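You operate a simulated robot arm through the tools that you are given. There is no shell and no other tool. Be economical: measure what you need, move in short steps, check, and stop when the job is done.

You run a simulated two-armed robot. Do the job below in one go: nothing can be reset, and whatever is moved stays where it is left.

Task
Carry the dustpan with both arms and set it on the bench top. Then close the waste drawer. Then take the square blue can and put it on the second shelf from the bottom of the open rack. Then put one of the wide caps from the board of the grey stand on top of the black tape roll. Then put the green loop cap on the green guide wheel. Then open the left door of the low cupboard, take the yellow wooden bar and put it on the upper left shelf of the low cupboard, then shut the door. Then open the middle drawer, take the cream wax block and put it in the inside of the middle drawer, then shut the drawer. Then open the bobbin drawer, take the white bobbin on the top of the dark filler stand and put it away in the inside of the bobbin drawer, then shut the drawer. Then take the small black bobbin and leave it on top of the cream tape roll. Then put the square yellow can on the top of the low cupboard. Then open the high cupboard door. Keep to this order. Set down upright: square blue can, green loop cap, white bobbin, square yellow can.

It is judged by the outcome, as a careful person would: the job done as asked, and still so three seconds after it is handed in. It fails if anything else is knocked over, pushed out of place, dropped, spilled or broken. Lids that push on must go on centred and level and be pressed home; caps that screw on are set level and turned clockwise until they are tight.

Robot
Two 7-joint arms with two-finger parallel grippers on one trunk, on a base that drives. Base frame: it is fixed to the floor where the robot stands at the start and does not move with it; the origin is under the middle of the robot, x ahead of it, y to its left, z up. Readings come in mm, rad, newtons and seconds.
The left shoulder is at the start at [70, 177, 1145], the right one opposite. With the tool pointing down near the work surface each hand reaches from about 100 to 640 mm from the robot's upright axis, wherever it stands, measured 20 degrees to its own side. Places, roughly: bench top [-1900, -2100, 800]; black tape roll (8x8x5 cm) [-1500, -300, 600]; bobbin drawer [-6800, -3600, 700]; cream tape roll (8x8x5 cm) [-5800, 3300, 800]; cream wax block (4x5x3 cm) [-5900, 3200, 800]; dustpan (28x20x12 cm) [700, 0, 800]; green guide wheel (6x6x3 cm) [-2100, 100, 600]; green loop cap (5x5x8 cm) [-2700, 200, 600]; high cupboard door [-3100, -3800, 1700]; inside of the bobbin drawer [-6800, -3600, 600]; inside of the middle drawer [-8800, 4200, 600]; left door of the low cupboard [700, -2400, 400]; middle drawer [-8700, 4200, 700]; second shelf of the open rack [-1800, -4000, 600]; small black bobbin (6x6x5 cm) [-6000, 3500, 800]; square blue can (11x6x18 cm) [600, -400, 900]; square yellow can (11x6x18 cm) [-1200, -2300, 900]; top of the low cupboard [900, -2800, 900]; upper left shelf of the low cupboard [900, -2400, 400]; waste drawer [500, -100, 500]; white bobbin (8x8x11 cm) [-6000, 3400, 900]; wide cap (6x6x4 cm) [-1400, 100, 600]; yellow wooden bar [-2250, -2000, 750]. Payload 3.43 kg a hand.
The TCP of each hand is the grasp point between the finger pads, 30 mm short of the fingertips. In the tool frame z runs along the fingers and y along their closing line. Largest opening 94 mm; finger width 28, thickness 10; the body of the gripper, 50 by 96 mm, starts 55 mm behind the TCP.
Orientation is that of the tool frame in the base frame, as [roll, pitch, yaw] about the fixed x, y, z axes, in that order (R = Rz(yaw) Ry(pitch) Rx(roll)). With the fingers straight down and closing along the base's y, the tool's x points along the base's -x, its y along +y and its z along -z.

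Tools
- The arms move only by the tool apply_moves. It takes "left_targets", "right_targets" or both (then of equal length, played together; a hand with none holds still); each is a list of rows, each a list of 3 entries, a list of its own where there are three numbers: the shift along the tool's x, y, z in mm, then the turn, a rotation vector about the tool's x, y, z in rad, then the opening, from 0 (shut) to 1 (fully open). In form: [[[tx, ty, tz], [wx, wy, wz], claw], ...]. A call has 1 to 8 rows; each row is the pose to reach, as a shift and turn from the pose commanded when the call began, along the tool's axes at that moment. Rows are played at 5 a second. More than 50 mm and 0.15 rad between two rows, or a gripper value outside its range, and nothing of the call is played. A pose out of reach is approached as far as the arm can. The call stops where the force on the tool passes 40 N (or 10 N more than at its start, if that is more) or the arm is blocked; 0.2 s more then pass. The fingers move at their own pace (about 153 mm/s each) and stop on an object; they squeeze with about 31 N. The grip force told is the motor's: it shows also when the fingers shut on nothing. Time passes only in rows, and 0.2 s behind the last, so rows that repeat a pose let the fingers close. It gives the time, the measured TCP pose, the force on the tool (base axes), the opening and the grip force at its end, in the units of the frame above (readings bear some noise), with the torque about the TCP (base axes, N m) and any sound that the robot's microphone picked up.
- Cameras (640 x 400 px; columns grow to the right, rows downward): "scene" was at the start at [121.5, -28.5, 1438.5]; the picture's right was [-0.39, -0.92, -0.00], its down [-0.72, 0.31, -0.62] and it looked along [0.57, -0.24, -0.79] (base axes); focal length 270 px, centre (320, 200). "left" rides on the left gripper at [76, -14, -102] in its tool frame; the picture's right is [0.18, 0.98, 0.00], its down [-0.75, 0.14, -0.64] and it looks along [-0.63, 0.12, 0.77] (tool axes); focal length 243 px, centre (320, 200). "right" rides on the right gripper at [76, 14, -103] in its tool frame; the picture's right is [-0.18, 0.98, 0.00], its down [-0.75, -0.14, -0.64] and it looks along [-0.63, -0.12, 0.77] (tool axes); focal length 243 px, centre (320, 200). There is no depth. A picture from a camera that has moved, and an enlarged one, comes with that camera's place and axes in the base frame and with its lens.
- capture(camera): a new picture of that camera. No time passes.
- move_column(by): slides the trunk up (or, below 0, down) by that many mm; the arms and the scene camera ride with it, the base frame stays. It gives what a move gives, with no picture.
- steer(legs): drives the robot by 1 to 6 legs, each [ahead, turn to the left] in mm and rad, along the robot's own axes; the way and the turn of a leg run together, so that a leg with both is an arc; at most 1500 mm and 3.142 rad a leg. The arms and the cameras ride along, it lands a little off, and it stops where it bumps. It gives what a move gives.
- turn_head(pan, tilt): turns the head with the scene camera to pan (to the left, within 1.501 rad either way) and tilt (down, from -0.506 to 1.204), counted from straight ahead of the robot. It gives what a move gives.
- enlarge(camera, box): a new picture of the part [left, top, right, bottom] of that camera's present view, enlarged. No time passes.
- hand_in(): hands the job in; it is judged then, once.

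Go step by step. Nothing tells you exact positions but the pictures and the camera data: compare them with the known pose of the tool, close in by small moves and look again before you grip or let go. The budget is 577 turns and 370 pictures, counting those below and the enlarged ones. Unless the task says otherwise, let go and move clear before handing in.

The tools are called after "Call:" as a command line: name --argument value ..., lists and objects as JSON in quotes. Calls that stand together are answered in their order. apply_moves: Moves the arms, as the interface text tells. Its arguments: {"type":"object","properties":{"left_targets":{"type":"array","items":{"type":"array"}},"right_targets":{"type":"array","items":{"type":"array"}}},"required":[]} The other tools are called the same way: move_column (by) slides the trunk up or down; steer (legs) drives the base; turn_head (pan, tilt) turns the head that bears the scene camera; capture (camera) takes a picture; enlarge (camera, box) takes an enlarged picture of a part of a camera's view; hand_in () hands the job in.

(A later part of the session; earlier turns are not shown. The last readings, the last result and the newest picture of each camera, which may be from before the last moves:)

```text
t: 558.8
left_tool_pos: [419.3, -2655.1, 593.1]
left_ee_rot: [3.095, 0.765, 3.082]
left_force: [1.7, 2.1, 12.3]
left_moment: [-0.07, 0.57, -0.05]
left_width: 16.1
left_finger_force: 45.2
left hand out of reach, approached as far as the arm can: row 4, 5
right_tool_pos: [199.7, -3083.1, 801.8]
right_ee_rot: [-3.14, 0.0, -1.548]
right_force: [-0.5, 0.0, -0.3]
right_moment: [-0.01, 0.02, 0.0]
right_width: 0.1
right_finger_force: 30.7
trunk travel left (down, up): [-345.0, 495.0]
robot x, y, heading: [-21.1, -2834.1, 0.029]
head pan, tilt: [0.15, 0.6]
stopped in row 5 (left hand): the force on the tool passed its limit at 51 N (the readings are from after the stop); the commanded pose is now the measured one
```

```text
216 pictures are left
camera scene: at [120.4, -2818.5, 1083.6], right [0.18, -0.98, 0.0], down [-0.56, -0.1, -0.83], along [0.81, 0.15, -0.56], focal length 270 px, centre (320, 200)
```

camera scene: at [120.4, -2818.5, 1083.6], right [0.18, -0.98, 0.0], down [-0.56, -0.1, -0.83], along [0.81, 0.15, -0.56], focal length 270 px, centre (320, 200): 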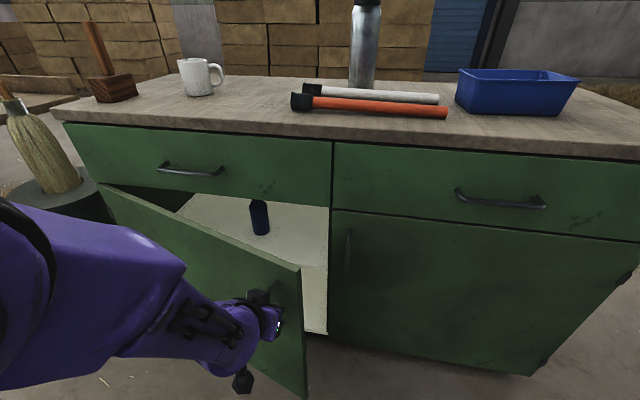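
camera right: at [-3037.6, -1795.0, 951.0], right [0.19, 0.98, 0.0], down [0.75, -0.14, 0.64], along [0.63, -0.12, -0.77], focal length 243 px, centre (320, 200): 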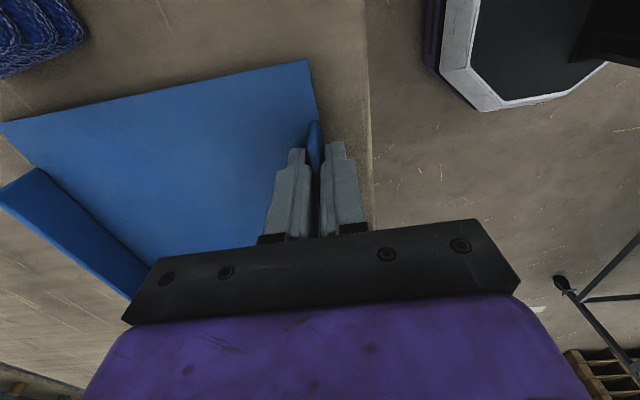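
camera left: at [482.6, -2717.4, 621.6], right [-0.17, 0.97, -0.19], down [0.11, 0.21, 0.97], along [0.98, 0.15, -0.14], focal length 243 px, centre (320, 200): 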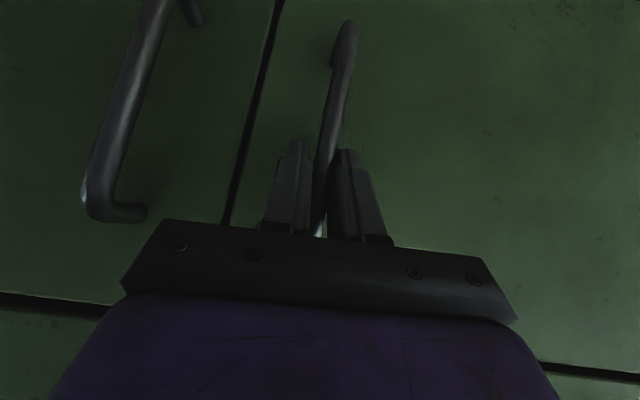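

The door is about 17° open. I'll release the handle, go round the door's free edge, and push it open from inside.

Call:
apply_moves --left_targets '[[[0, 0, 0], [0, 0, 0], 0.5], [[0, 0, 0], [0, 0, 0], 0.5], [[0, 0, -40], [0, 0, 0], 0.5], [[0, 0, -85], [0, 0, 0], 0.5], [[0, -40, -85], [0, 0, 0], 0.2], [[0, -80, -85], [0, 0, 0], 0], [[0, -120, -85], [0, 0, 0], 0], [[0, -165, -85], [0, 0, 0], 0]]'

Call:
capture --camera "scene"

```text
t: 560.6
left_tool_pos: [358.5, -2820.6, 645.1]
left_ee_rot: [3.092, 0.757, 3.082]
left_force: [0.1, 0.0, -0.7]
left_moment: [0.02, 0.01, -0.04]
left_width: 0.1
left_finger_force: 30.5
left hand out of reach, approached as far as the arm can: row 3, 4, 5, 6
right_tool_pos: [200.2, -3084.2, 802.0]
right_ee_rot: [-3.141, 0.002, -1.55]
right_force: [0.1, -0.9, 0.0]
right_moment: [0.02, 0.0, -0.01]
right_width: 0.1
right_finger_force: 30.8
trunk travel left (down, up): [-345.0, 495.0]
robot x, y, heading: [-19.4, -2835.7, 0.03]
head pan, tilt: [0.15, 0.6]
```

```text
215 pictures are left
camera scene: at [121.0, -2818.4, 1083.7], right [0.18, -0.98, 0.0], down [-0.56, -0.1, -0.82], along [0.81, 0.15, -0.57], focal length 270 px, centre (320, 200)
```

scene: 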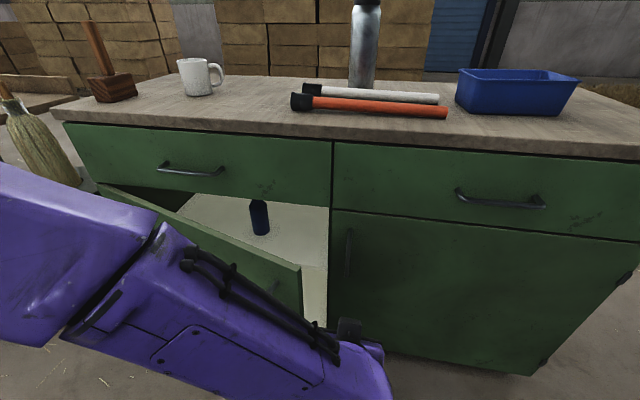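

Call:
apply_moves --left_targets '[[[-35, 0, 22], [0, 0, 0], 0], [[-70, 0, 44], [0, 0, 0], 0], [[-105, 0, 66], [0, 0, 0], 0], [[-140, 0, 88], [0, 0, 0], 0], [[-174, 0, 110], [0, 0, 0], 0], [[-174, 40, 110], [0, 0, 0], 0], [[-174, 80, 110], [0, 0, 0], 0], [[-174, 115, 110], [0, 0, 0], 0]]'

Call:
capture --camera "scene"

```text
t: 562.4
left_tool_pos: [558.7, -2713.2, 692.9]
left_ee_rot: [3.096, 0.758, 3.081]
left_force: [0.1, -0.3, 0.1]
left_moment: [0.01, 0.0, 0.04]
left_width: 0.0
left_finger_force: 30.7
right_tool_pos: [199.5, -3082.2, 801.4]
right_ee_rot: [-3.14, 0.002, -1.551]
right_force: [0.0, -0.1, -0.1]
right_moment: [-0.02, -0.02, 0.0]
right_width: 0.0
right_finger_force: 30.9
trunk travel left (down, up): [-345.0, 495.0]
robot x, y, heading: [-19.5, -2834.1, 0.03]
head pan, tilt: [0.15, 0.6]
```

```text
214 pictures are left
camera scene: at [120.7, -2816.8, 1083.7], right [0.18, -0.98, 0.0], down [-0.56, -0.1, -0.83], along [0.81, 0.15, -0.56], focal length 270 px, centre (320, 200)
```

scene: 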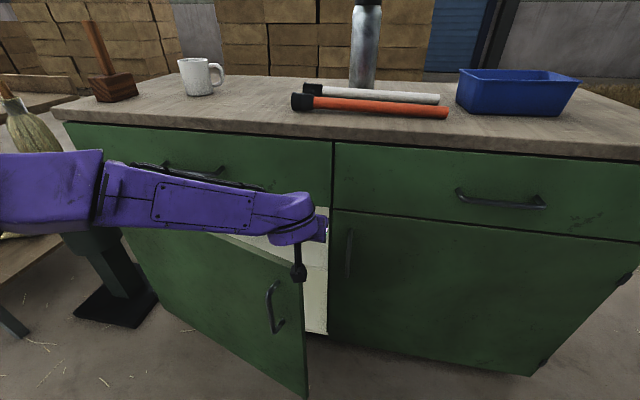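

The fingers are inside the door's edge. I'll draw the door open by reversing the base and moving the hand left in turns.

Call:
steer --legs '[[-150, 0]]'

Call:
apply_moves --left_targets '[[[0, 30, 0], [0, 0, 0], 0], [[0, 60, 0], [0, 0, 0], 0]]'

Call:
capture --camera "scene"

```text
t: 563.8
left_tool_pos: [407.2, -2717.9, 693.5]
left_ee_rot: [3.093, 0.758, 3.081]
left_force: [-0.4, -0.2, -0.1]
left_moment: [-0.04, -0.03, 0.01]
left_width: 0.0
left_finger_force: 30.5
right_tool_pos: [47.5, -3087.2, 801.8]
right_ee_rot: [-3.14, 0.003, -1.547]
right_force: [0.0, -0.4, 0.1]
right_moment: [-0.01, -0.03, 0.01]
right_width: 0.0
right_finger_force: 30.8
trunk travel left (down, up): [-345.0, 495.0]
robot x, y, heading: [-164.7, -2838.2, 0.028]
head pan, tilt: [0.15, 0.6]
```

```text
t: 564.4
left_tool_pos: [409.4, -2658.1, 693.7]
left_ee_rot: [3.093, 0.757, 3.083]
left_force: [-0.2, 0.0, -0.6]
left_moment: [-0.01, 0.01, 0.01]
left_width: 0.0
left_finger_force: 30.9
right_tool_pos: [49.0, -3087.2, 801.3]
right_ee_rot: [-3.14, 0.001, -1.55]
right_force: [0.6, 1.3, -0.3]
right_moment: [0.03, 0.0, 0.02]
right_width: 0.0
right_finger_force: 31.0
trunk travel left (down, up): [-345.0, 495.0]
robot x, y, heading: [-166.2, -2838.5, 0.029]
head pan, tilt: [0.15, 0.6]
```

```text
213 pictures are left
camera scene: at [-30.1, -2821.5, 1083.7], right [0.18, -0.98, 0.0], down [-0.56, -0.1, -0.82], along [0.81, 0.15, -0.57], focal length 270 px, centre (320, 200)
```

scene: 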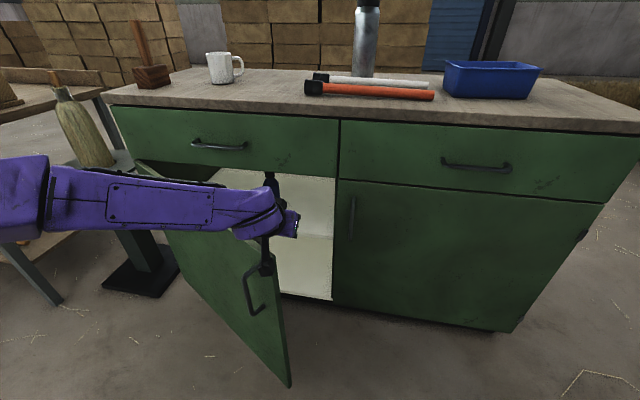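

The door is at about 32° now (top z≈683). I'll go deeper inside, lower, and keep drawing it round.

Call:
apply_moves --left_targets '[[[0, 40, 0], [0, 0, 0], 0], [[0, 75, 0], [0, 0, 0], 0], [[20, 75, 22], [0, 0, 0], 0]]'

Call:
steer --legs '[[-150, 0]]'

Call:
apply_moves --left_targets '[[[0, 30, 0], [0, 0, 0], 0], [[0, 60, 0], [0, 0, 0], 0], [[0, 90, 0], [0, 0, 0], 0], [[0, 120, 0], [0, 0, 0], 0]]'

Call:
capture --camera "scene"

```text
t: 565.1
left_tool_pos: [413.3, -2583.5, 667.2]
left_ee_rot: [3.094, 0.758, 3.084]
left_force: [-0.1, 0.6, 0.1]
left_moment: [0.0, -0.01, -0.03]
left_width: 0.2
left_finger_force: 31.1
right_tool_pos: [48.8, -3087.4, 800.6]
right_ee_rot: [3.141, 0.0, -1.551]
right_force: [0.0, 0.3, 0.2]
right_moment: [0.02, 0.0, -0.01]
right_width: 0.3
right_finger_force: 31.1
trunk travel left (down, up): [-345.0, 495.0]
robot x, y, heading: [-169.7, -2840.2, 0.031]
head pan, tilt: [0.15, 0.6]
```

```text
t: 566.5
left_tool_pos: [262.9, -2588.0, 668.2]
left_ee_rot: [3.092, 0.758, 3.086]
left_force: [-0.2, -0.5, -0.7]
left_moment: [0.01, 0.01, 0.0]
left_width: 0.0
left_finger_force: 30.8
right_tool_pos: [-101.8, -3091.3, 801.6]
right_ee_rot: [-3.139, 0.002, -1.549]
right_force: [0.6, 0.1, 0.0]
right_moment: [0.0, -0.01, 0.03]
right_width: 0.0
right_finger_force: 31.2
trunk travel left (down, up): [-345.0, 495.0]
robot x, y, heading: [-320.8, -2847.1, 0.032]
head pan, tilt: [0.15, 0.6]
```

```text
t: 567.5
left_tool_pos: [266.7, -2468.7, 672.6]
left_ee_rot: [3.096, 0.76, 3.085]
left_force: [0.2, -0.7, -0.5]
left_moment: [-0.02, -0.01, 0.01]
left_width: 0.1
left_finger_force: 31.1
right_tool_pos: [-101.5, -3090.7, 801.2]
right_ee_rot: [-3.14, -0.002, -1.548]
right_force: [1.0, -0.8, 0.2]
right_moment: [-0.02, -0.01, 0.01]
right_width: 0.0
right_finger_force: 31.0
trunk travel left (down, up): [-345.0, 495.0]
robot x, y, heading: [-316.5, -2841.5, 0.031]
head pan, tilt: [0.15, 0.6]
```

```text
212 pictures are left
camera scene: at [-179.7, -2825.9, 1083.7], right [0.18, -0.98, 0.0], down [-0.56, -0.1, -0.83], along [0.81, 0.15, -0.56], focal length 270 px, centre (320, 200)
```

scene: 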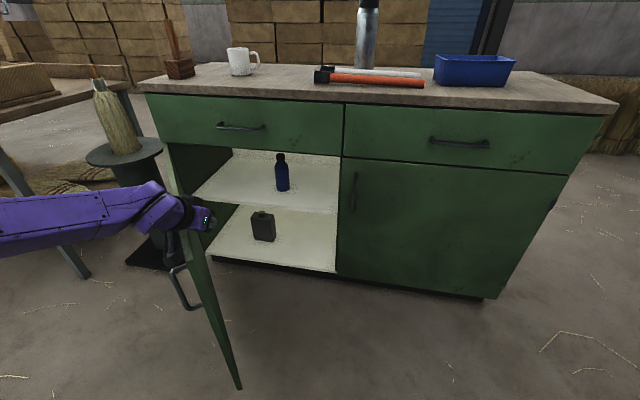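

Call:
apply_moves --left_targets '[[[0, 40, 0], [0, 0, 0], 0], [[0, 80, 0], [0, 0, 0], 0], [[0, 120, 0], [0, 0, 0], 0], [[10, 155, -10], [0, 0, 0], 0]]'

Call:
steer --legs '[[-160, 0], [0, 0.2]]'

Call:
capture --camera "scene"

```text
t: 568.5
left_tool_pos: [262.9, -2373.1, 681.3]
left_ee_rot: [3.101, 0.793, 3.094]
left_force: [-12.4, -9.2, 32.9]
left_moment: [-0.27, 4.19, 0.94]
left_width: 0.0
left_finger_force: 31.6
left hand out of reach, approached as far as the arm can: row 3, 4
right_tool_pos: [-104.3, -3093.6, 801.5]
right_ee_rot: [-3.138, 0.003, -1.548]
right_force: [-0.2, 0.4, 0.2]
right_moment: [-0.02, 0.05, 0.0]
right_width: 0.0
right_finger_force: 31.3
trunk travel left (down, up): [-345.0, 495.0]
robot x, y, heading: [-322.3, -2844.3, 0.03]
head pan, tilt: [0.15, 0.6]
stopped in row 4 (left hand): the force on the tool passed its limit at 94 N (the readings are from after the stop); the commanded pose is now the measured one
```

```text
t: 569.3
left_tool_pos: [261.1, -2369.6, 681.8]
left_ee_rot: [3.089, 0.798, 3.078]
left_force: [0.2, 0.4, -0.2]
left_moment: [0.02, 0.01, -0.01]
left_width: 0.0
left_finger_force: 30.9
right_tool_pos: [-109.4, -3091.7, 800.8]
right_ee_rot: [-3.141, 0.0, -1.549]
right_force: [-0.3, -0.1, 0.3]
right_moment: [-0.01, 0.03, 0.02]
right_width: 0.0
right_finger_force: 31.1
trunk travel left (down, up): [-345.0, 495.0]
robot x, y, heading: [-327.7, -2844.9, 0.028]
head pan, tilt: [0.15, 0.6]
stopped in leg 1: the force on the tool passed its limit at 58 N (the readings are from after the stop); the commanded pose is now the measured one
```

```text
211 pictures are left
camera scene: at [-186.9, -2826.3, 1083.5], right [0.18, -0.98, 0.0], down [-0.56, -0.1, -0.83], along [0.81, 0.15, -0.56], focal length 270 px, centre (320, 200)
```

scene: 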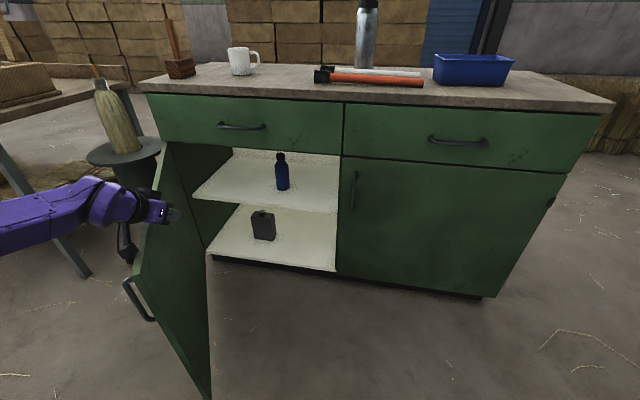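

The door is at about 60°, and the gripper's camera has caught on it. I'll lift the hand clear and straighten it to point down.

Call:
apply_moves --left_targets '[[[-28, 0, -28], [0, 0, 0], 0], [[-57, 0, -56], [0, 0, 0], 0], [[-86, 0, -84], [0, 0, 0], 0]]'

Call:
apply_moves --left_targets '[[[0, -20, 0], [0, 0.14, 0], 0], [[0, -40, 0], [0, 0.28, 0], 0], [[0, -60, 0], [0, 0.42, 0], 0], [[0, -80, 0], [0, 0.56, 0], 0], [[0, -100, 0], [0, 0.68, 0], 0], [[0, -120, 0], [0, 0.79, 0], 0]]'

Call:
capture --camera "scene"

```text
t: 570.1
left_tool_pos: [249.8, -2375.2, 719.7]
left_ee_rot: [3.084, 0.804, 3.085]
left_force: [0.3, 1.2, -0.6]
left_moment: [-0.05, -0.01, -0.02]
left_width: 0.0
left_finger_force: 30.8
left hand out of reach, approached as far as the arm can: row 1, 2, 3
right_tool_pos: [-109.5, -3092.1, 801.7]
right_ee_rot: [3.141, 0.0, -1.55]
right_force: [-0.1, 0.0, 0.0]
right_moment: [0.03, -0.02, -0.01]
right_width: 0.0
right_finger_force: 30.9
trunk travel left (down, up): [-345.0, 495.0]
robot x, y, heading: [-327.4, -2846.8, 0.026]
head pan, tilt: [0.15, 0.6]
```

```text
t: 571.5
left_tool_pos: [157.6, -2466.6, 661.5]
left_ee_rot: [3.08, 0.232, 3.134]
left_force: [0.4, -0.1, 0.0]
left_moment: [0.03, -0.01, 0.02]
left_width: 0.0
left_finger_force: 31.2
left hand out of reach, approached as far as the arm can: row 1, 2, 3, 4, 5, 6
right_tool_pos: [-109.0, -3092.4, 800.8]
right_ee_rot: [3.141, -0.001, -1.55]
right_force: [-0.3, -0.3, -1.4]
right_moment: [0.01, -0.05, 0.01]
right_width: 0.0
right_finger_force: 30.7
trunk travel left (down, up): [-345.0, 495.0]
robot x, y, heading: [-324.6, -2848.7, 0.027]
head pan, tilt: [0.15, 0.6]
```

```text
210 pictures are left
camera scene: at [-186.8, -2826.9, 1083.7], right [0.18, -0.98, 0.0], down [-0.56, -0.1, -0.83], along [0.81, 0.15, -0.56], focal length 270 px, centre (320, 200)
```

scene: 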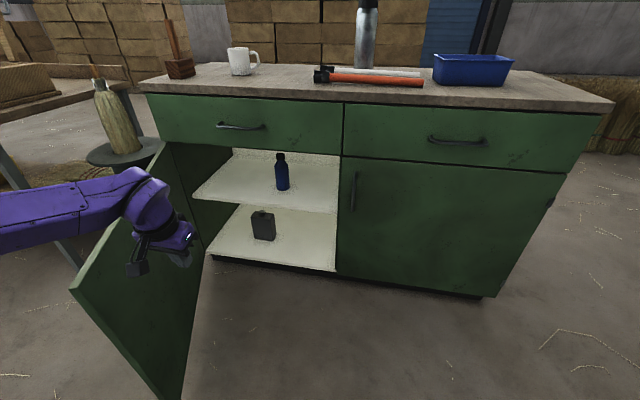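

The door is open about 68°, and the compartment is well accessible. Now I'll fetch the yellow bar: back out, raise the trunk, and drive to the front of bench 2.

Call:
steer --legs '[[-220, 0]]'

Call:
move_column --by 395

Call:
apply_moves --left_targets '[[[-20, 0, -20], [-0.03, 0.08, 0], 0.5], [[-40, 0, -40], [-0.06, 0.16, 0], 0.5], [[-60, 0, -60], [-0.06, 0.23, 0], 0.5]]'

Call:
steer --legs '[[0, 1.42], [800, 0], [800, 0], [0, 1.69], [900, 0], [900, 0]]'

```text
t: 573.2
left_tool_pos: [-70.6, -2469.5, 661.9]
left_ee_rot: [3.083, 0.236, 3.14]
left_force: [0.1, 0.4, 0.2]
left_moment: [0.0, -0.02, 0.01]
left_width: 0.1
left_finger_force: 31.0
right_tool_pos: [-332.9, -3098.2, 800.8]
right_ee_rot: [-3.14, -0.001, -1.544]
right_force: [-0.2, -0.1, -0.6]
right_moment: [-0.02, 0.0, 0.0]
right_width: 0.0
right_finger_force: 30.7
trunk travel left (down, up): [-345.0, 495.0]
robot x, y, heading: [-552.7, -2854.4, 0.037]
head pan, tilt: [0.15, 0.6]
```

```text
t: 577.0
left_tool_pos: [-71.7, -2470.3, 1056.0]
left_ee_rot: [3.083, 0.236, 3.141]
left_force: [0.3, -0.6, 0.5]
left_moment: [0.0, -0.04, -0.02]
left_width: 0.0
left_finger_force: 31.3
right_tool_pos: [-333.5, -3098.2, 1195.5]
right_ee_rot: [3.142, -0.001, -1.544]
right_force: [0.4, -0.8, 0.6]
right_moment: [0.0, -0.03, 0.02]
right_width: 0.0
right_finger_force: 31.2
trunk travel left (down, up): [-740.0, 100.0]
robot x, y, heading: [-550.1, -2854.3, 0.04]
head pan, tilt: [0.15, 0.6]
```

```text
t: 577.8
left_tool_pos: [-85.4, -2461.7, 1036.2]
left_ee_rot: [3.017, 0.162, -3.134]
left_force: [0.1, 1.1, -0.7]
left_moment: [0.03, -0.01, 0.01]
left_width: 46.9
left_finger_force: 0.0
left hand out of reach, approached as far as the arm can: row 1, 2, 3
right_tool_pos: [-333.4, -3098.8, 1195.6]
right_ee_rot: [3.14, 0.001, -1.542]
right_force: [-0.3, -1.3, 0.4]
right_moment: [0.02, -0.02, 0.01]
right_width: 0.1
right_finger_force: 31.4
trunk travel left (down, up): [-740.0, 100.0]
robot x, y, heading: [-551.6, -2850.9, 0.041]
head pan, tilt: [0.15, 0.6]
```

```text
t: 602.1
left_tool_pos: [-2640.2, -1540.8, 1034.0]
left_ee_rot: [3.02, 0.159, -0.064]
left_force: [0.4, 0.1, -0.1]
left_moment: [0.06, -0.04, 0.01]
left_width: 46.9
left_finger_force: 0.1
right_tool_pos: [-2349.9, -921.5, 1196.4]
right_ee_rot: [-3.141, 0.0, 1.529]
right_force: [0.0, 0.1, 0.3]
right_moment: [0.02, -0.02, 0.03]
right_width: 0.0
right_finger_force: 31.0
trunk travel left (down, up): [-740.0, 100.0]
robot x, y, heading: [-2150.1, -1179.8, 3.108]
head pan, tilt: [0.15, 0.6]
```

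Call:
apply_moves --left_targets '[[[0, -44, 0], [0.024, 0.032, 0], 0.8], [[0, -88, 0], [0.049, 0.064, 0], 0.8], [[0, -132, 0], [0.073, 0.095, 0], 0.8], [[0, -176, 0], [0.098, 0.127, 0], 0.8], [[0, -220, 0], [0.122, 0.159, 0], 0.8]]'

Call:
steer --legs '[[0, 1.6]]'

Call:
turn_head --pan 0.0 --tilt 0.7

Call:
capture --camera "scene"

```text
t: 603.3
left_tool_pos: [-2628.7, -1320.2, 1011.6]
left_ee_rot: [3.141, 0.0, -0.053]
left_force: [-0.6, 1.1, -0.4]
left_moment: [0.03, 0.01, 0.0]
left_width: 75.1
left_finger_force: 0.0
right_tool_pos: [-2350.5, -920.1, 1195.4]
right_ee_rot: [-3.141, 0.002, 1.529]
right_force: [0.2, 0.0, 0.3]
right_moment: [0.0, -0.01, -0.03]
right_width: 0.0
right_finger_force: 30.6
trunk travel left (down, up): [-740.0, 100.0]
robot x, y, heading: [-2146.6, -1181.6, 3.108]
head pan, tilt: [0.15, 0.6]
```

```text
t: 607.6
left_tool_pos: [-2007.8, -1663.0, 1011.0]
left_ee_rot: [-3.14, 0.001, 1.521]
left_force: [-0.3, -0.9, -0.2]
left_moment: [0.01, -0.02, -0.03]
left_width: 75.1
left_finger_force: 0.0
right_tool_pos: [-2408.7, -1383.1, 1195.1]
right_ee_rot: [3.141, 0.0, 3.102]
right_force: [-0.6, -0.2, -0.3]
right_moment: [0.0, 0.0, 0.03]
right_width: 0.0
right_finger_force: 30.8
trunk travel left (down, up): [-740.0, 100.0]
robot x, y, heading: [-2150.4, -1179.1, -1.606]
head pan, tilt: [0.15, 0.6]
```

```text
t: 608.3
left_tool_pos: [-2007.5, -1660.6, 1012.1]
left_ee_rot: [-3.141, 0.002, 1.52]
left_force: [0.4, -0.2, -0.3]
left_moment: [0.02, 0.0, -0.03]
left_width: 75.2
left_finger_force: 0.1
right_tool_pos: [-2409.2, -1383.7, 1196.9]
right_ee_rot: [-3.141, 0.001, 3.102]
right_force: [-0.2, 0.5, -0.2]
right_moment: [0.0, -0.02, -0.01]
right_width: 0.0
right_finger_force: 30.5
trunk travel left (down, up): [-740.0, 100.0]
robot x, y, heading: [-2146.1, -1182.5, -1.604]
head pan, tilt: [0.0, 0.7]
```

```text
209 pictures are left
camera scene: at [-2151.0, -1315.9, 1470.1], right [-1.0, 0.03, 0.0], down [0.02, 0.64, -0.77], along [-0.02, -0.76, -0.64], focal length 270 px, centre (320, 200)
```

scene: 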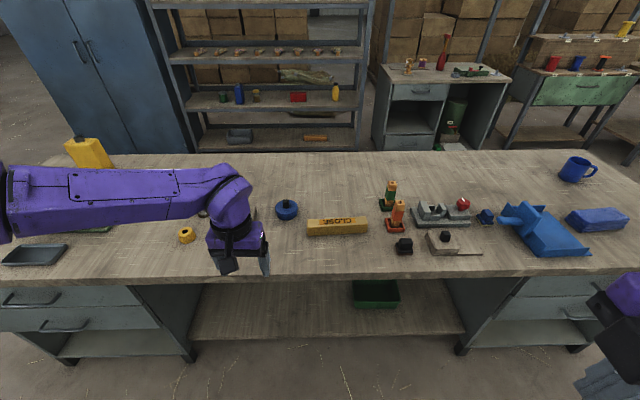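

The bar lies along x, centred at about (-2227, -1972) and 215 mm long. The compartment is only about 240 mm high, so I'll use the right hand, which can later pitch level with the bar crosswise. Driving closer.

Call:
steer --legs '[[0, 0.29], [262, 0], [0, -0.26]]'

Call:
apply_moves --right_targets '[[[-10, -45, 20], [0, 0, 0], 0.4], [[-20, -90, 40], [0, 0, 0], 0.8], [[-30, -135, 60], [0, 0, 0], 0.8], [[-40, -180, 80], [0, 0, 0], 0.8], [[-50, -220, 100], [0, 0, 0], 0.8], [[-60, -250, 130], [0, 0, 0], 0.8], [[-70, -270, 170], [0, 0, 0], 0.8]]'

Call:
capture --camera "right"

Call:
capture --camera "scene"

```text
t: 612.0
left_tool_pos: [-1920.9, -1910.9, 1010.4]
left_ee_rot: [-3.139, 0.001, 1.555]
left_force: [-0.4, 0.6, 0.2]
left_moment: [-0.02, 0.01, -0.02]
left_width: 75.2
left_finger_force: 0.1
right_tool_pos: [-2331.4, -1647.2, 1194.7]
right_ee_rot: [3.141, 0.0, 3.138]
right_force: [-0.5, 0.4, -0.7]
right_moment: [-0.02, 0.01, -0.02]
right_width: 0.0
right_finger_force: 31.2
trunk travel left (down, up): [-740.0, 100.0]
robot x, y, heading: [-2078.2, -1437.6, -1.566]
head pan, tilt: [0.0, 0.7]
```

```text
refused: row 1 steps farther than a row can; nothing moved
```

```text
208 pictures are left
camera right: at [-2407.6, -1632.9, 1299.0], right [0.19, 0.98, 0.0], down [0.75, -0.14, 0.64], along [0.63, -0.12, -0.77], focal length 243 px, centre (320, 200)
```

right: 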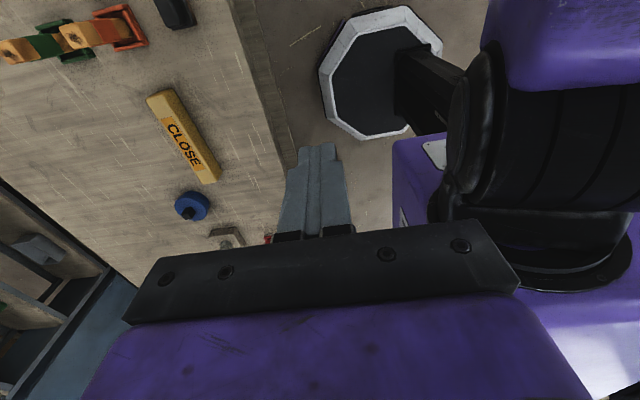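

```text
207 pictures are left
camera scene: at [-2077.2, -1570.5, 1470.1], right [-1.0, 0.0, 0.0], down [0.0, 0.64, -0.76], along [0.0, -0.76, -0.64], focal length 270 px, centre (320, 200)
```

scene: 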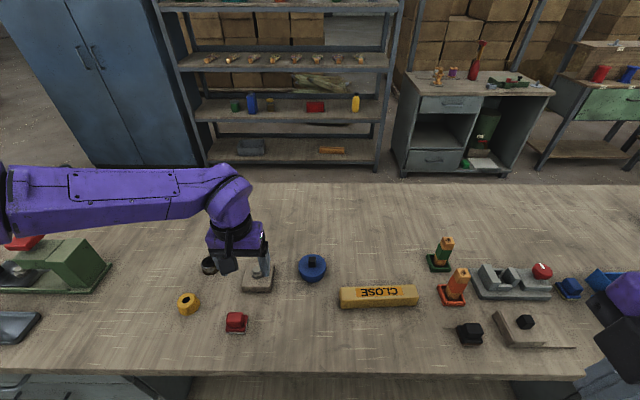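

Call:
apply_moves --right_targets '[[[-15, -43, 10], [0, 0, 0], 0.4], [[-29, -86, 20], [0, 0, 0], 0.8], [[-44, -129, 30], [0, 0, 0], 0.8], [[-58, -172, 40], [0, 0, 0], 0.8], [[-73, -215, 50], [0, 0, 0], 0.8], [[-88, -258, 60], [0, 0, 0], 0.8], [[-102, -305, 70], [0, 0, 0], 0.8]]'

Call:
move_column --by -200

Call:
capture --camera "right"

Call:
capture --camera "scene"

```text
t: 613.6
left_tool_pos: [-1920.4, -1913.2, 1010.1]
left_ee_rot: [-3.139, 0.0, 1.556]
left_force: [0.1, 0.0, -0.8]
left_moment: [-0.02, 0.0, -0.01]
left_width: 75.3
left_finger_force: 0.1
right_tool_pos: [-2232.4, -1955.3, 1125.6]
right_ee_rot: [3.14, 0.001, 3.139]
right_force: [-0.1, -0.6, 0.9]
right_moment: [0.03, 0.0, -0.03]
right_width: 75.0
right_finger_force: 0.0
trunk travel left (down, up): [-740.0, 100.0]
robot x, y, heading: [-2079.6, -1436.0, -1.568]
head pan, tilt: [0.0, 0.7]
```

```text
t: 615.2
left_tool_pos: [-1922.2, -1910.6, 847.9]
left_ee_rot: [-3.139, 0.013, 1.56]
left_force: [1.6, 4.7, 14.3]
left_moment: [0.34, -0.62, 0.16]
left_width: 76.3
left_finger_force: 1.5
right_tool_pos: [-2233.8, -1952.5, 957.1]
right_ee_rot: [3.141, 0.001, 3.137]
right_force: [-0.4, -0.2, 0.1]
right_moment: [0.04, 0.01, 0.01]
right_width: 74.9
right_finger_force: 0.1
trunk travel left (down, up): [-570.0, 270.0]
robot x, y, heading: [-2078.4, -1435.7, -1.567]
head pan, tilt: [0.0, 0.7]
stopped: the force on the tool passed its limit at 62 N (the readings are from after the stop); the commanded pose is now the measured one
```

```text
206 pictures are left
camera right: at [-2308.5, -1937.3, 1059.8], right [0.19, 0.98, 0.0], down [0.75, -0.14, 0.64], along [0.63, -0.12, -0.77], focal length 243 px, centre (320, 200)
```

right: 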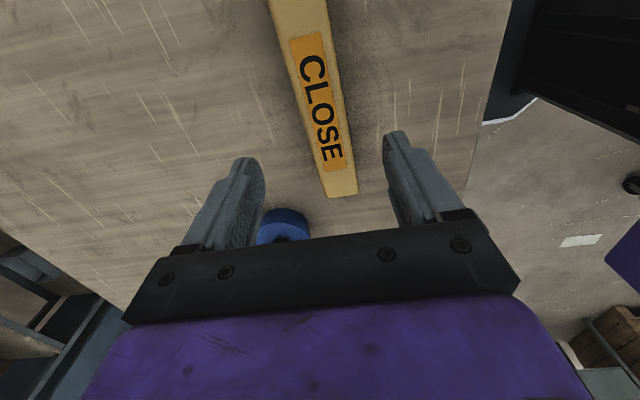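

```text
205 pictures are left
camera scene: at [-2077.6, -1568.6, 1300.2], right [-1.0, 0.0, 0.0], down [0.0, 0.64, -0.77], along [0.0, -0.77, -0.64], focal length 270 px, centre (320, 200)
```

scene: 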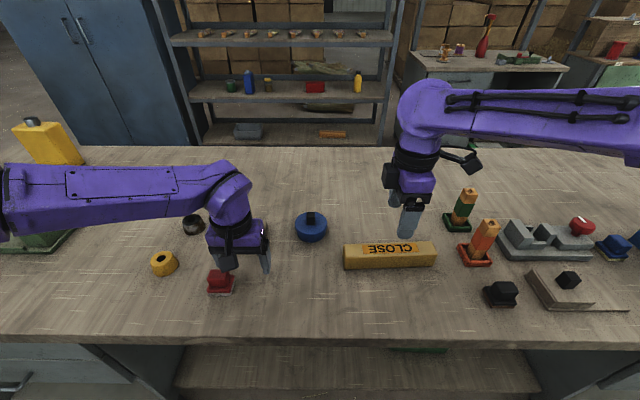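

The left hand touched something on the bench. I should have tucked it. I'll lift it straight up and inspect.

Call:
apply_moves --left_targets '[[[0, 0, -45], [0, 0, 0], 0.8], [[0, 0, -90], [0, 0, 0], 0.8], [[0, 0, -135], [0, 0, 0], 0.8], [[0, 0, -180], [0, 0, 0], 0.8]]'

Call:
capture --camera "scene"

Call:
capture --camera "left"

```text
t: 616.2
left_tool_pos: [-1927.0, -1907.6, 1026.8]
left_ee_rot: [-3.136, 0.01, 1.558]
left_force: [-0.6, 0.4, -0.6]
left_moment: [-0.03, -0.02, -0.01]
left_width: 75.1
left_finger_force: 0.1
right_tool_pos: [-2235.3, -1952.2, 957.3]
right_ee_rot: [-3.141, 0.002, 3.138]
right_force: [-0.6, 0.1, -0.1]
right_moment: [-0.01, 0.0, -0.01]
right_width: 75.0
right_finger_force: 0.1
trunk travel left (down, up): [-570.0, 270.0]
robot x, y, heading: [-2084.9, -1439.7, -1.567]
head pan, tilt: [0.0, 0.7]
```

```text
204 pictures are left
camera scene: at [-2078.1, -1569.4, 1300.5], right [-1.0, 0.0, 0.0], down [0.0, 0.64, -0.77], along [0.0, -0.77, -0.64], focal length 270 px, centre (320, 200)
```

scene: 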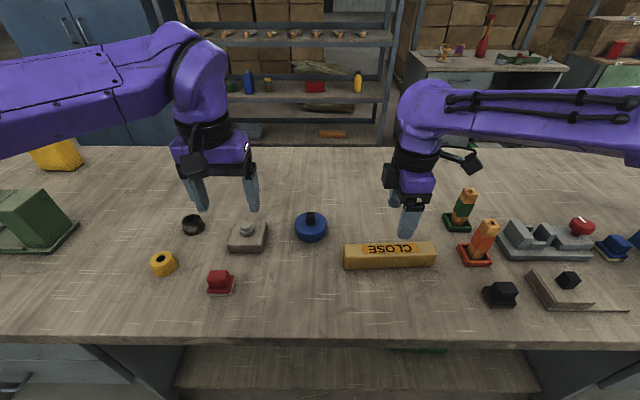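

```text
203 pictures are left
camera left: at [-1940.5, -1831.4, 1127.3], right [0.99, 0.17, -0.01], down [0.13, -0.75, 0.65], along [0.11, -0.64, -0.76], focal length 243 px, centre (320, 200)
```

left: 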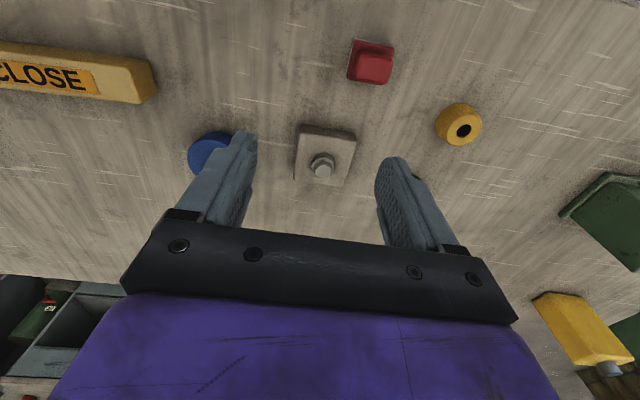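

Everything on the bench still stands in place. Now I'll lower the right arm alone onto the bar.

Call:
apply_moves --right_targets '[[[0, 0, 40], [0, 0, 0], 0.8], [[0, 0, 80], [0, 0, 0], 0.8], [[0, 0, 110], [0, 0, 0], 0.8]]'

Call:
capture --camera "right"

```text
t: 617.0
left_tool_pos: [-1925.9, -1909.7, 1024.4]
left_ee_rot: [-3.138, 0.009, 1.558]
left_force: [-1.1, -0.2, -1.2]
left_moment: [0.0, 0.02, 0.0]
left_width: 75.2
left_finger_force: 0.0
right_tool_pos: [-2231.8, -1955.0, 845.6]
right_ee_rot: [3.14, 0.0, 3.138]
right_force: [-0.2, 0.6, -0.4]
right_moment: [-0.01, 0.0, 0.0]
right_width: 75.2
right_finger_force: 0.0
trunk travel left (down, up): [-570.0, 270.0]
robot x, y, heading: [-2077.5, -1438.3, -1.572]
head pan, tilt: [0.0, 0.7]
```

```text
202 pictures are left
camera right: at [-2307.2, -1941.6, 948.3], right [0.19, 0.98, 0.0], down [0.75, -0.14, 0.64], along [0.63, -0.12, -0.77], focal length 243 px, centre (320, 200)
```

right: 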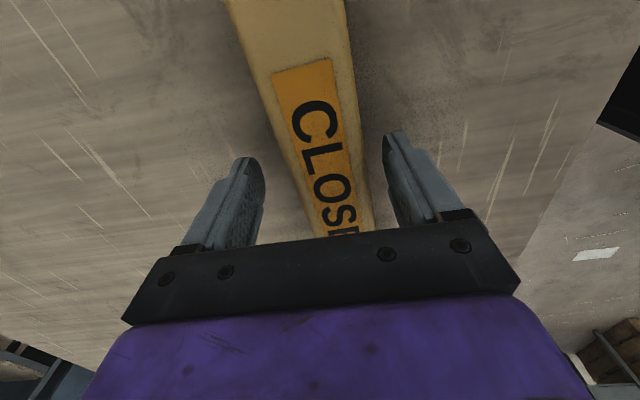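

Call:
apply_moves --right_targets '[[[0, 0, 15], [0, 0, 0], 0.8], [[0, 0, 25], [0, 0, 0], 0.8], [[0, 0, 25], [0, 0, 0], 0.3], [[0, 0, 25], [0, 0, 0], 0], [[0, 0, 25], [0, 0, 0], 0]]'

Call:
apply_moves --right_targets '[[[0, 0, -45], [0, 0, 0], 0], [[0, 0, -90], [0, 0, 0], 0], [[0, 0, -135], [0, 0, 0], 0]]'

Call:
capture --camera "scene"

```text
t: 617.7
left_tool_pos: [-1927.0, -1905.6, 1026.9]
left_ee_rot: [-3.137, 0.015, 1.557]
left_force: [-0.4, -0.4, -0.2]
left_moment: [0.01, 0.02, 0.0]
left_width: 75.0
left_finger_force: 0.0
right_tool_pos: [-2232.7, -1954.0, 830.4]
right_ee_rot: [-3.129, 0.002, 3.14]
right_force: [1.7, 14.4, 16.4]
right_moment: [1.01, 0.15, 0.02]
right_width: 45.0
right_finger_force: 14.8
trunk travel left (down, up): [-570.0, 270.0]
robot x, y, heading: [-2079.1, -1439.3, -1.567]
head pan, tilt: [0.0, 0.7]
stopped in row 3 (right hand): the force on the tool passed its limit at 51 N (the readings are from after the stop); the commanded pose is now the measured one
```

```text
t: 618.5
left_tool_pos: [-1926.3, -1909.4, 1024.3]
left_ee_rot: [-3.137, 0.009, 1.557]
left_force: [-0.2, 1.2, 0.0]
left_moment: [0.03, 0.01, 0.0]
left_width: 74.9
left_finger_force: 0.1
right_tool_pos: [-2230.5, -1959.5, 963.7]
right_ee_rot: [-3.132, 0.002, 3.138]
right_force: [0.1, -0.2, -3.4]
right_moment: [-0.01, 0.0, -0.01]
right_width: 44.3
right_finger_force: 30.2
trunk travel left (down, up): [-570.0, 270.0]
robot x, y, heading: [-2080.4, -1433.1, -1.569]
head pan, tilt: [0.0, 0.7]
```

```text
201 pictures are left
camera scene: at [-2077.6, -1570.7, 1300.3], right [-1.0, 0.0, 0.0], down [0.0, 0.64, -0.76], along [0.0, -0.76, -0.64], focal length 270 px, centre (320, 200)
```

scene: 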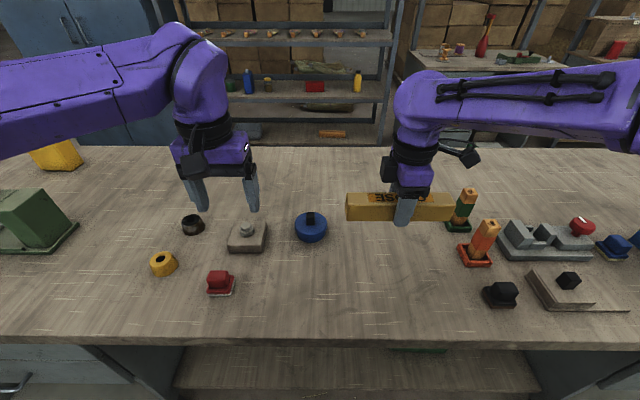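

The bar is held level by the right hand. Next I'll carry it to the cupboard.

Call:
move_column --by 170

Call:
steer --legs '[[-350, 0], [0, 1.57], [850, 0], [850, 0], [0, -1.5], [780, 0]]'

Call:
steer --legs '[[780, 0], [0, 1.5]]'

Call:
turn_head --pan 0.1 --tilt 0.6

Call:
capture --camera "scene"

```text
t: 620.4
left_tool_pos: [-1927.6, -1908.9, 1194.6]
left_ee_rot: [-3.139, 0.009, 1.557]
left_force: [-0.8, 1.2, -0.7]
left_moment: [0.0, -0.02, 0.03]
left_width: 75.2
left_finger_force: 0.1
right_tool_pos: [-2230.8, -1960.9, 1134.7]
right_ee_rot: [-3.134, 0.002, 3.139]
right_force: [0.0, -0.2, -3.5]
right_moment: [0.01, -0.01, -0.02]
right_width: 43.9
right_finger_force: 31.2
trunk travel left (down, up): [-740.0, 100.0]
robot x, y, heading: [-2078.8, -1435.1, -1.567]
head pan, tilt: [0.0, 0.7]
```

```text
t: 642.2
left_tool_pos: [-227.5, -2394.8, 1194.1]
left_ee_rot: [-3.137, 0.011, 1.55]
left_force: [0.0, -0.1, -0.1]
left_moment: [-0.02, 0.0, 0.01]
left_width: 75.2
left_finger_force: 0.0
right_tool_pos: [-533.1, -2443.1, 1135.2]
right_ee_rot: [-3.133, 0.001, 3.131]
right_force: [-0.4, -0.3, -2.8]
right_moment: [0.01, -0.03, 0.02]
right_width: 43.9
right_finger_force: 31.2
trunk travel left (down, up): [-740.0, 100.0]
robot x, y, heading: [-377.2, -1920.1, -1.577]
head pan, tilt: [0.0, 0.7]
```

```text
t: 650.1
left_tool_pos: [91.3, -2585.1, 1196.2]
left_ee_rot: [-3.139, 0.009, 3.038]
left_force: [0.5, -0.3, -0.2]
left_moment: [-0.01, -0.03, 0.01]
left_width: 75.2
left_finger_force: 0.0
right_tool_pos: [114.2, -2892.7, 1133.5]
right_ee_rot: [-3.133, 0.003, -1.664]
right_force: [-0.3, 0.0, -2.4]
right_moment: [0.01, 0.03, 0.0]
right_width: 43.7
right_finger_force: 30.9
trunk travel left (down, up): [-740.0, 100.0]
robot x, y, heading: [-392.8, -2693.9, -0.079]
head pan, tilt: [0.0, 0.7]
```

```text
t: 650.8
left_tool_pos: [90.9, -2584.1, 1194.3]
left_ee_rot: [-3.137, 0.008, 3.039]
left_force: [0.4, 0.7, -0.1]
left_moment: [-0.01, 0.02, -0.01]
left_width: 75.4
left_finger_force: 0.2
right_tool_pos: [115.3, -2891.1, 1135.4]
right_ee_rot: [-3.133, 0.001, -1.663]
right_force: [-0.3, -0.4, -3.3]
right_moment: [-0.02, -0.03, -0.02]
right_width: 44.4
right_finger_force: 30.8
trunk travel left (down, up): [-740.0, 100.0]
robot x, y, heading: [-392.2, -2693.0, -0.084]
head pan, tilt: [0.099, 0.6]
```

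```text
200 pictures are left
camera scene: at [-252.8, -2697.2, 1479.0], right [0.01, -1.0, 0.0], down [-0.57, -0.01, -0.82], along [0.82, 0.01, -0.57], focal length 270 px, centre (320, 200)
```

scene: 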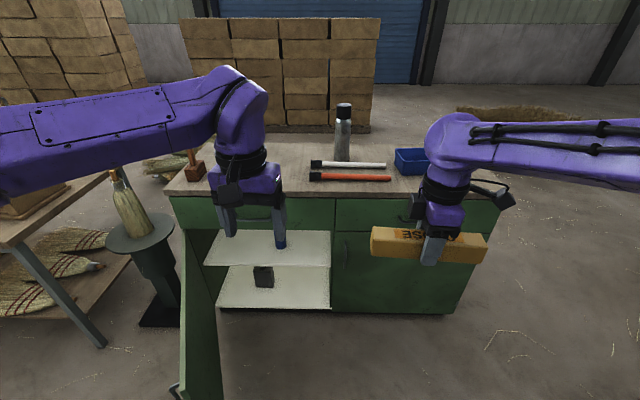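

Now I'll position the robot at about (95, -2620) facing the cupboard, then pitch the right hand forward.

Call:
steer --legs '[[0, 0.231], [400, 0], [0, -0.15]]'

Call:
apply_moves --right_targets '[[[-10, 20, 0], [0.1, 0, 0], 0], [[-20, 40, 0], [0.2, 0, 0], 0], [[-30, 60, 0], [0.3, 0, 0], 0], [[-40, 80, 0], [0.4, 0, 0], 0], [[-50, 100, 0], [0.5, 0, 0], 0], [[-60, 120, 0], [0.62, 0, 0], 0]]'

Call:
move_column --by -400

Call:
turn_head --pan 0.1 --tilt 0.7

Call:
capture --camera "scene"

```text
t: 654.8
left_tool_pos: [487.4, -2490.4, 1193.6]
left_ee_rot: [-3.135, 0.008, 3.109]
left_force: [0.1, 0.4, 0.0]
left_moment: [-0.06, 0.0, -0.01]
left_width: 75.1
left_finger_force: 0.0
right_tool_pos: [531.6, -2795.6, 1134.2]
right_ee_rot: [-3.135, -0.001, -1.59]
right_force: [0.9, -0.4, -2.5]
right_moment: [-0.05, 0.01, 0.0]
right_width: 44.5
right_finger_force: 31.1
trunk travel left (down, up): [-740.0, 100.0]
robot x, y, heading: [8.5, -2636.5, -0.019]
head pan, tilt: [0.099, 0.6]
```

```text
t: 656.1
left_tool_pos: [483.6, -2491.9, 1195.8]
left_ee_rot: [-3.137, 0.011, 3.11]
left_force: [0.9, -0.4, -0.2]
left_moment: [0.0, -0.02, -0.02]
left_width: 75.2
left_finger_force: 0.1
right_tool_pos: [409.5, -2733.2, 1135.0]
right_ee_rot: [-2.509, 0.002, -1.59]
right_force: [-0.2, 0.2, -3.3]
right_moment: [0.04, 0.03, -0.01]
right_width: 44.0
right_finger_force: 31.0
trunk travel left (down, up): [-740.0, 100.0]
robot x, y, heading: [12.6, -2644.2, -0.02]
head pan, tilt: [0.099, 0.6]
```

```text
t: 660.0
left_tool_pos: [484.8, -2492.9, 794.8]
left_ee_rot: [-3.138, 0.008, 3.11]
left_force: [-0.3, -0.2, 0.6]
left_moment: [-0.01, 0.03, 0.04]
left_width: 75.4
left_finger_force: 0.0
right_tool_pos: [410.7, -2734.5, 735.1]
right_ee_rot: [-2.514, 0.001, -1.591]
right_force: [0.0, -0.6, -2.5]
right_moment: [-0.01, 0.01, 0.01]
right_width: 44.4
right_finger_force: 30.6
trunk travel left (down, up): [-340.0, 500.0]
robot x, y, heading: [9.5, -2638.4, -0.021]
head pan, tilt: [0.099, 0.6]
```

```text
t: 660.6
left_tool_pos: [485.5, -2493.7, 795.0]
left_ee_rot: [-3.137, 0.008, 3.109]
left_force: [-0.7, 0.0, 0.4]
left_moment: [0.0, 0.01, 0.0]
left_width: 75.2
left_finger_force: 0.1
right_tool_pos: [410.8, -2735.0, 733.6]
right_ee_rot: [-2.514, 0.001, -1.589]
right_force: [0.4, -0.5, -2.3]
right_moment: [0.01, 0.01, 0.01]
right_width: 44.1
right_finger_force: 31.5
trunk travel left (down, up): [-340.0, 500.0]
robot x, y, heading: [12.7, -2638.9, -0.016]
head pan, tilt: [0.099, 0.7]
```

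```text
199 pictures are left
camera scene: at [146.9, -2632.0, 1070.4], right [0.08, -1.0, 0.0], down [-0.64, -0.05, -0.76], along [0.76, 0.06, -0.64], focal length 270 px, centre (320, 200)
```

scene: 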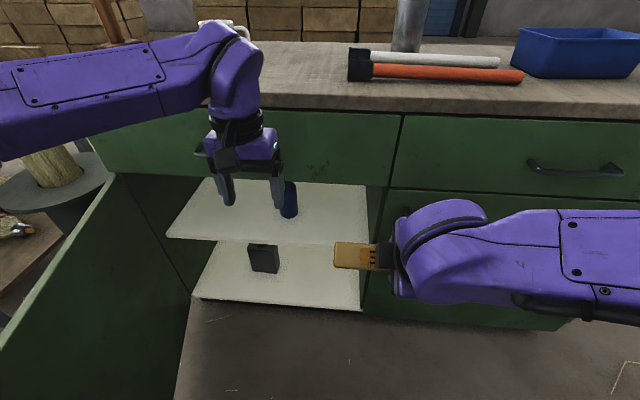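

I'll tuck the left hand, move nearer, set the right hand's pitch to about 42°, and bring the bar to the opening.

Call:
apply_moves --left_targets '[[[35, 0, -30], [0, 0, 0], 0.8], [[70, 0, -60], [0, 0, 0], 0.8], [[105, 0, -90], [0, 0, 0], 0.8], [[140, 0, -120], [0, 0, 0], 0.8], [[160, 0, -150], [0, 0, 0], 0.8]]' --right_targets '[[[-24, 0, 0], [0.03, 0, 0], 0], [[-48, 0, 0], [0.06, 0, 0], 0], [[-72, 0, 0], [0.09, 0, 0], 0], [[-96, 0, 0], [0.105, 0, 0], 0], [[-118, 0, 0], [0.105, 0, 0], 0]]'

Call:
move_column --by -185

Call:
steer --legs '[[100, 0]]'

Call:
capture --camera "scene"

Call:
capture --camera "right"

```text
t: 661.9
left_tool_pos: [324.3, -2490.0, 925.7]
left_ee_rot: [-3.136, 0.009, 3.113]
left_force: [0.9, -0.4, 0.0]
left_moment: [0.0, -0.01, -0.02]
left_width: 75.4
left_finger_force: 0.0
left hand out of reach, approached as far as the arm can: row 5
right_tool_pos: [410.8, -2612.8, 736.4]
right_ee_rot: [-2.409, -0.001, -1.591]
right_force: [0.0, 1.0, -3.1]
right_moment: [0.0, 0.01, 0.02]
right_width: 43.8
right_finger_force: 31.2
trunk travel left (down, up): [-340.0, 500.0]
robot x, y, heading: [8.2, -2638.5, -0.02]
head pan, tilt: [0.099, 0.7]
```

```text
t: 663.9
left_tool_pos: [324.3, -2491.5, 739.8]
left_ee_rot: [-3.135, 0.009, 3.113]
left_force: [-1.1, 0.3, -0.1]
left_moment: [-0.01, 0.0, -0.01]
left_width: 75.4
left_finger_force: 0.0
right_tool_pos: [411.3, -2614.3, 550.7]
right_ee_rot: [-2.409, 0.003, -1.591]
right_force: [0.2, 0.2, -3.0]
right_moment: [0.02, 0.05, 0.01]
right_width: 44.3
right_finger_force: 30.6
trunk travel left (down, up): [-155.0, 685.0]
robot x, y, heading: [10.7, -2640.2, -0.02]
head pan, tilt: [0.099, 0.7]
```

```text
t: 665.0
left_tool_pos: [425.1, -2494.0, 739.4]
left_ee_rot: [-3.137, 0.008, 3.112]
left_force: [0.0, -0.7, -0.5]
left_moment: [0.0, 0.0, 0.01]
left_width: 75.0
left_finger_force: 0.0
right_tool_pos: [511.9, -2616.3, 550.6]
right_ee_rot: [-2.409, 0.003, -1.591]
right_force: [0.4, -0.4, -3.5]
right_moment: [0.0, 0.02, 0.0]
right_width: 44.2
right_finger_force: 31.2
trunk travel left (down, up): [-155.0, 685.0]
robot x, y, heading: [106.4, -2644.2, -0.014]
head pan, tilt: [0.099, 0.7]
```

```text
198 pictures are left
camera scene: at [247.8, -2633.5, 885.3], right [0.08, -1.0, 0.0], down [-0.64, -0.05, -0.76], along [0.76, 0.06, -0.64], focal length 270 px, centre (320, 200)
```

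scene: 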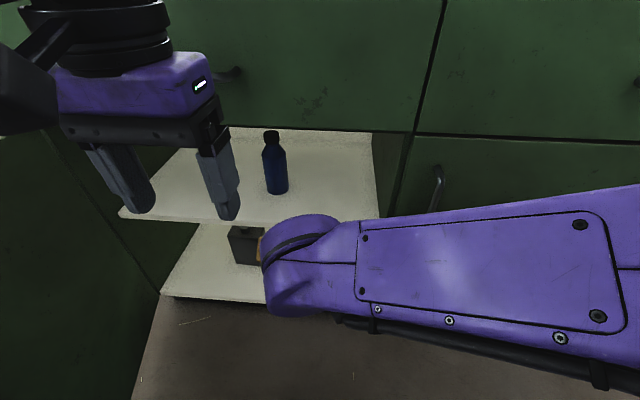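

```text
197 pictures are left
camera right: at [432.2, -2691.0, 618.1], right [-0.73, 0.2, -0.66], down [-0.31, 0.76, 0.57], along [0.61, 0.62, -0.49], focal length 243 px, centre (320, 200)
```

right: 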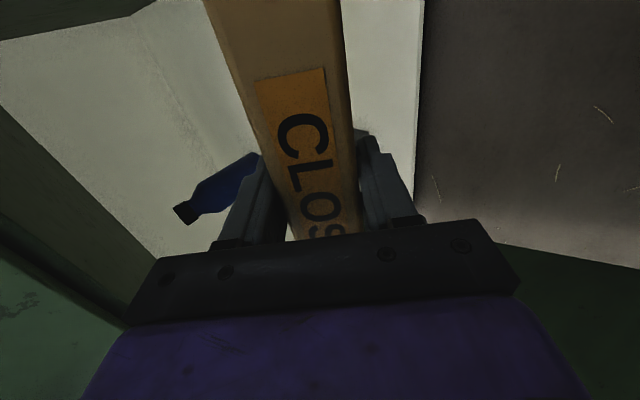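

The shelf edge is confirmed at z≈451, x≈680. I'll lower to z≈502 and slide the bar in.

Call:
apply_moves --right_targets '[[[0, 32, 36], [0, 0, 0], 0], [[0, 0, 65], [0, 0, 0], 0], [[0, -33, 95], [0, 0, 0], 0], [[0, -66, 124], [0, 0, 0], 0], [[0, -99, 154], [0, 0, 0], 0], [[0, -131, 183], [0, 0, 0], 0]]'

Call:
capture --camera "right"

Call:
capture --camera "scene"

```text
t: 666.4
left_tool_pos: [426.2, -2492.8, 740.1]
left_ee_rot: [-3.136, 0.006, 3.111]
left_force: [0.9, -0.4, -0.6]
left_moment: [-0.01, 0.03, -0.01]
left_width: 75.1
left_finger_force: 0.0
right_tool_pos: [736.0, -2625.3, 515.0]
right_ee_rot: [-2.398, 0.023, -1.598]
right_force: [-0.1, 0.0, -2.4]
right_moment: [0.01, 0.05, 0.01]
right_width: 44.3
right_finger_force: 31.1
trunk travel left (down, up): [-155.0, 685.0]
robot x, y, heading: [108.4, -2640.4, -0.026]
head pan, tilt: [0.099, 0.7]
```

```text
196 pictures are left
camera right: at [655.1, -2700.2, 580.7], right [-0.72, 0.22, -0.66], down [-0.31, 0.75, 0.59], along [0.62, 0.62, -0.47], focal length 243 px, centre (320, 200)
```

right: 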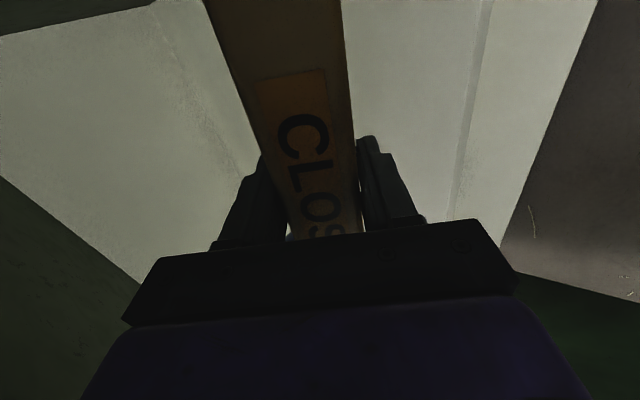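

```text
195 pictures are left
camera scene: at [248.2, -2633.5, 885.3], right [0.08, -1.0, 0.0], down [-0.64, -0.05, -0.76], along [0.76, 0.06, -0.65], focal length 270 px, centre (320, 200)
```

scene: 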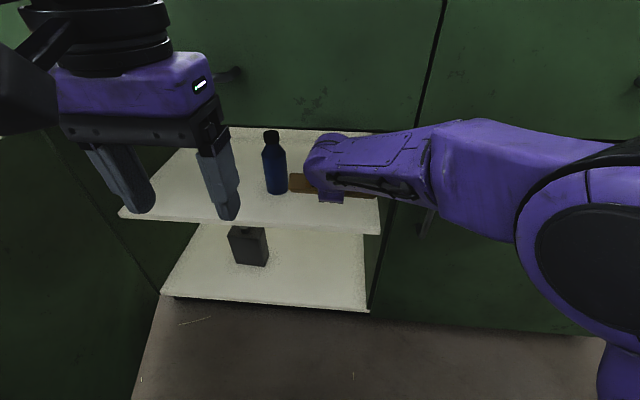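

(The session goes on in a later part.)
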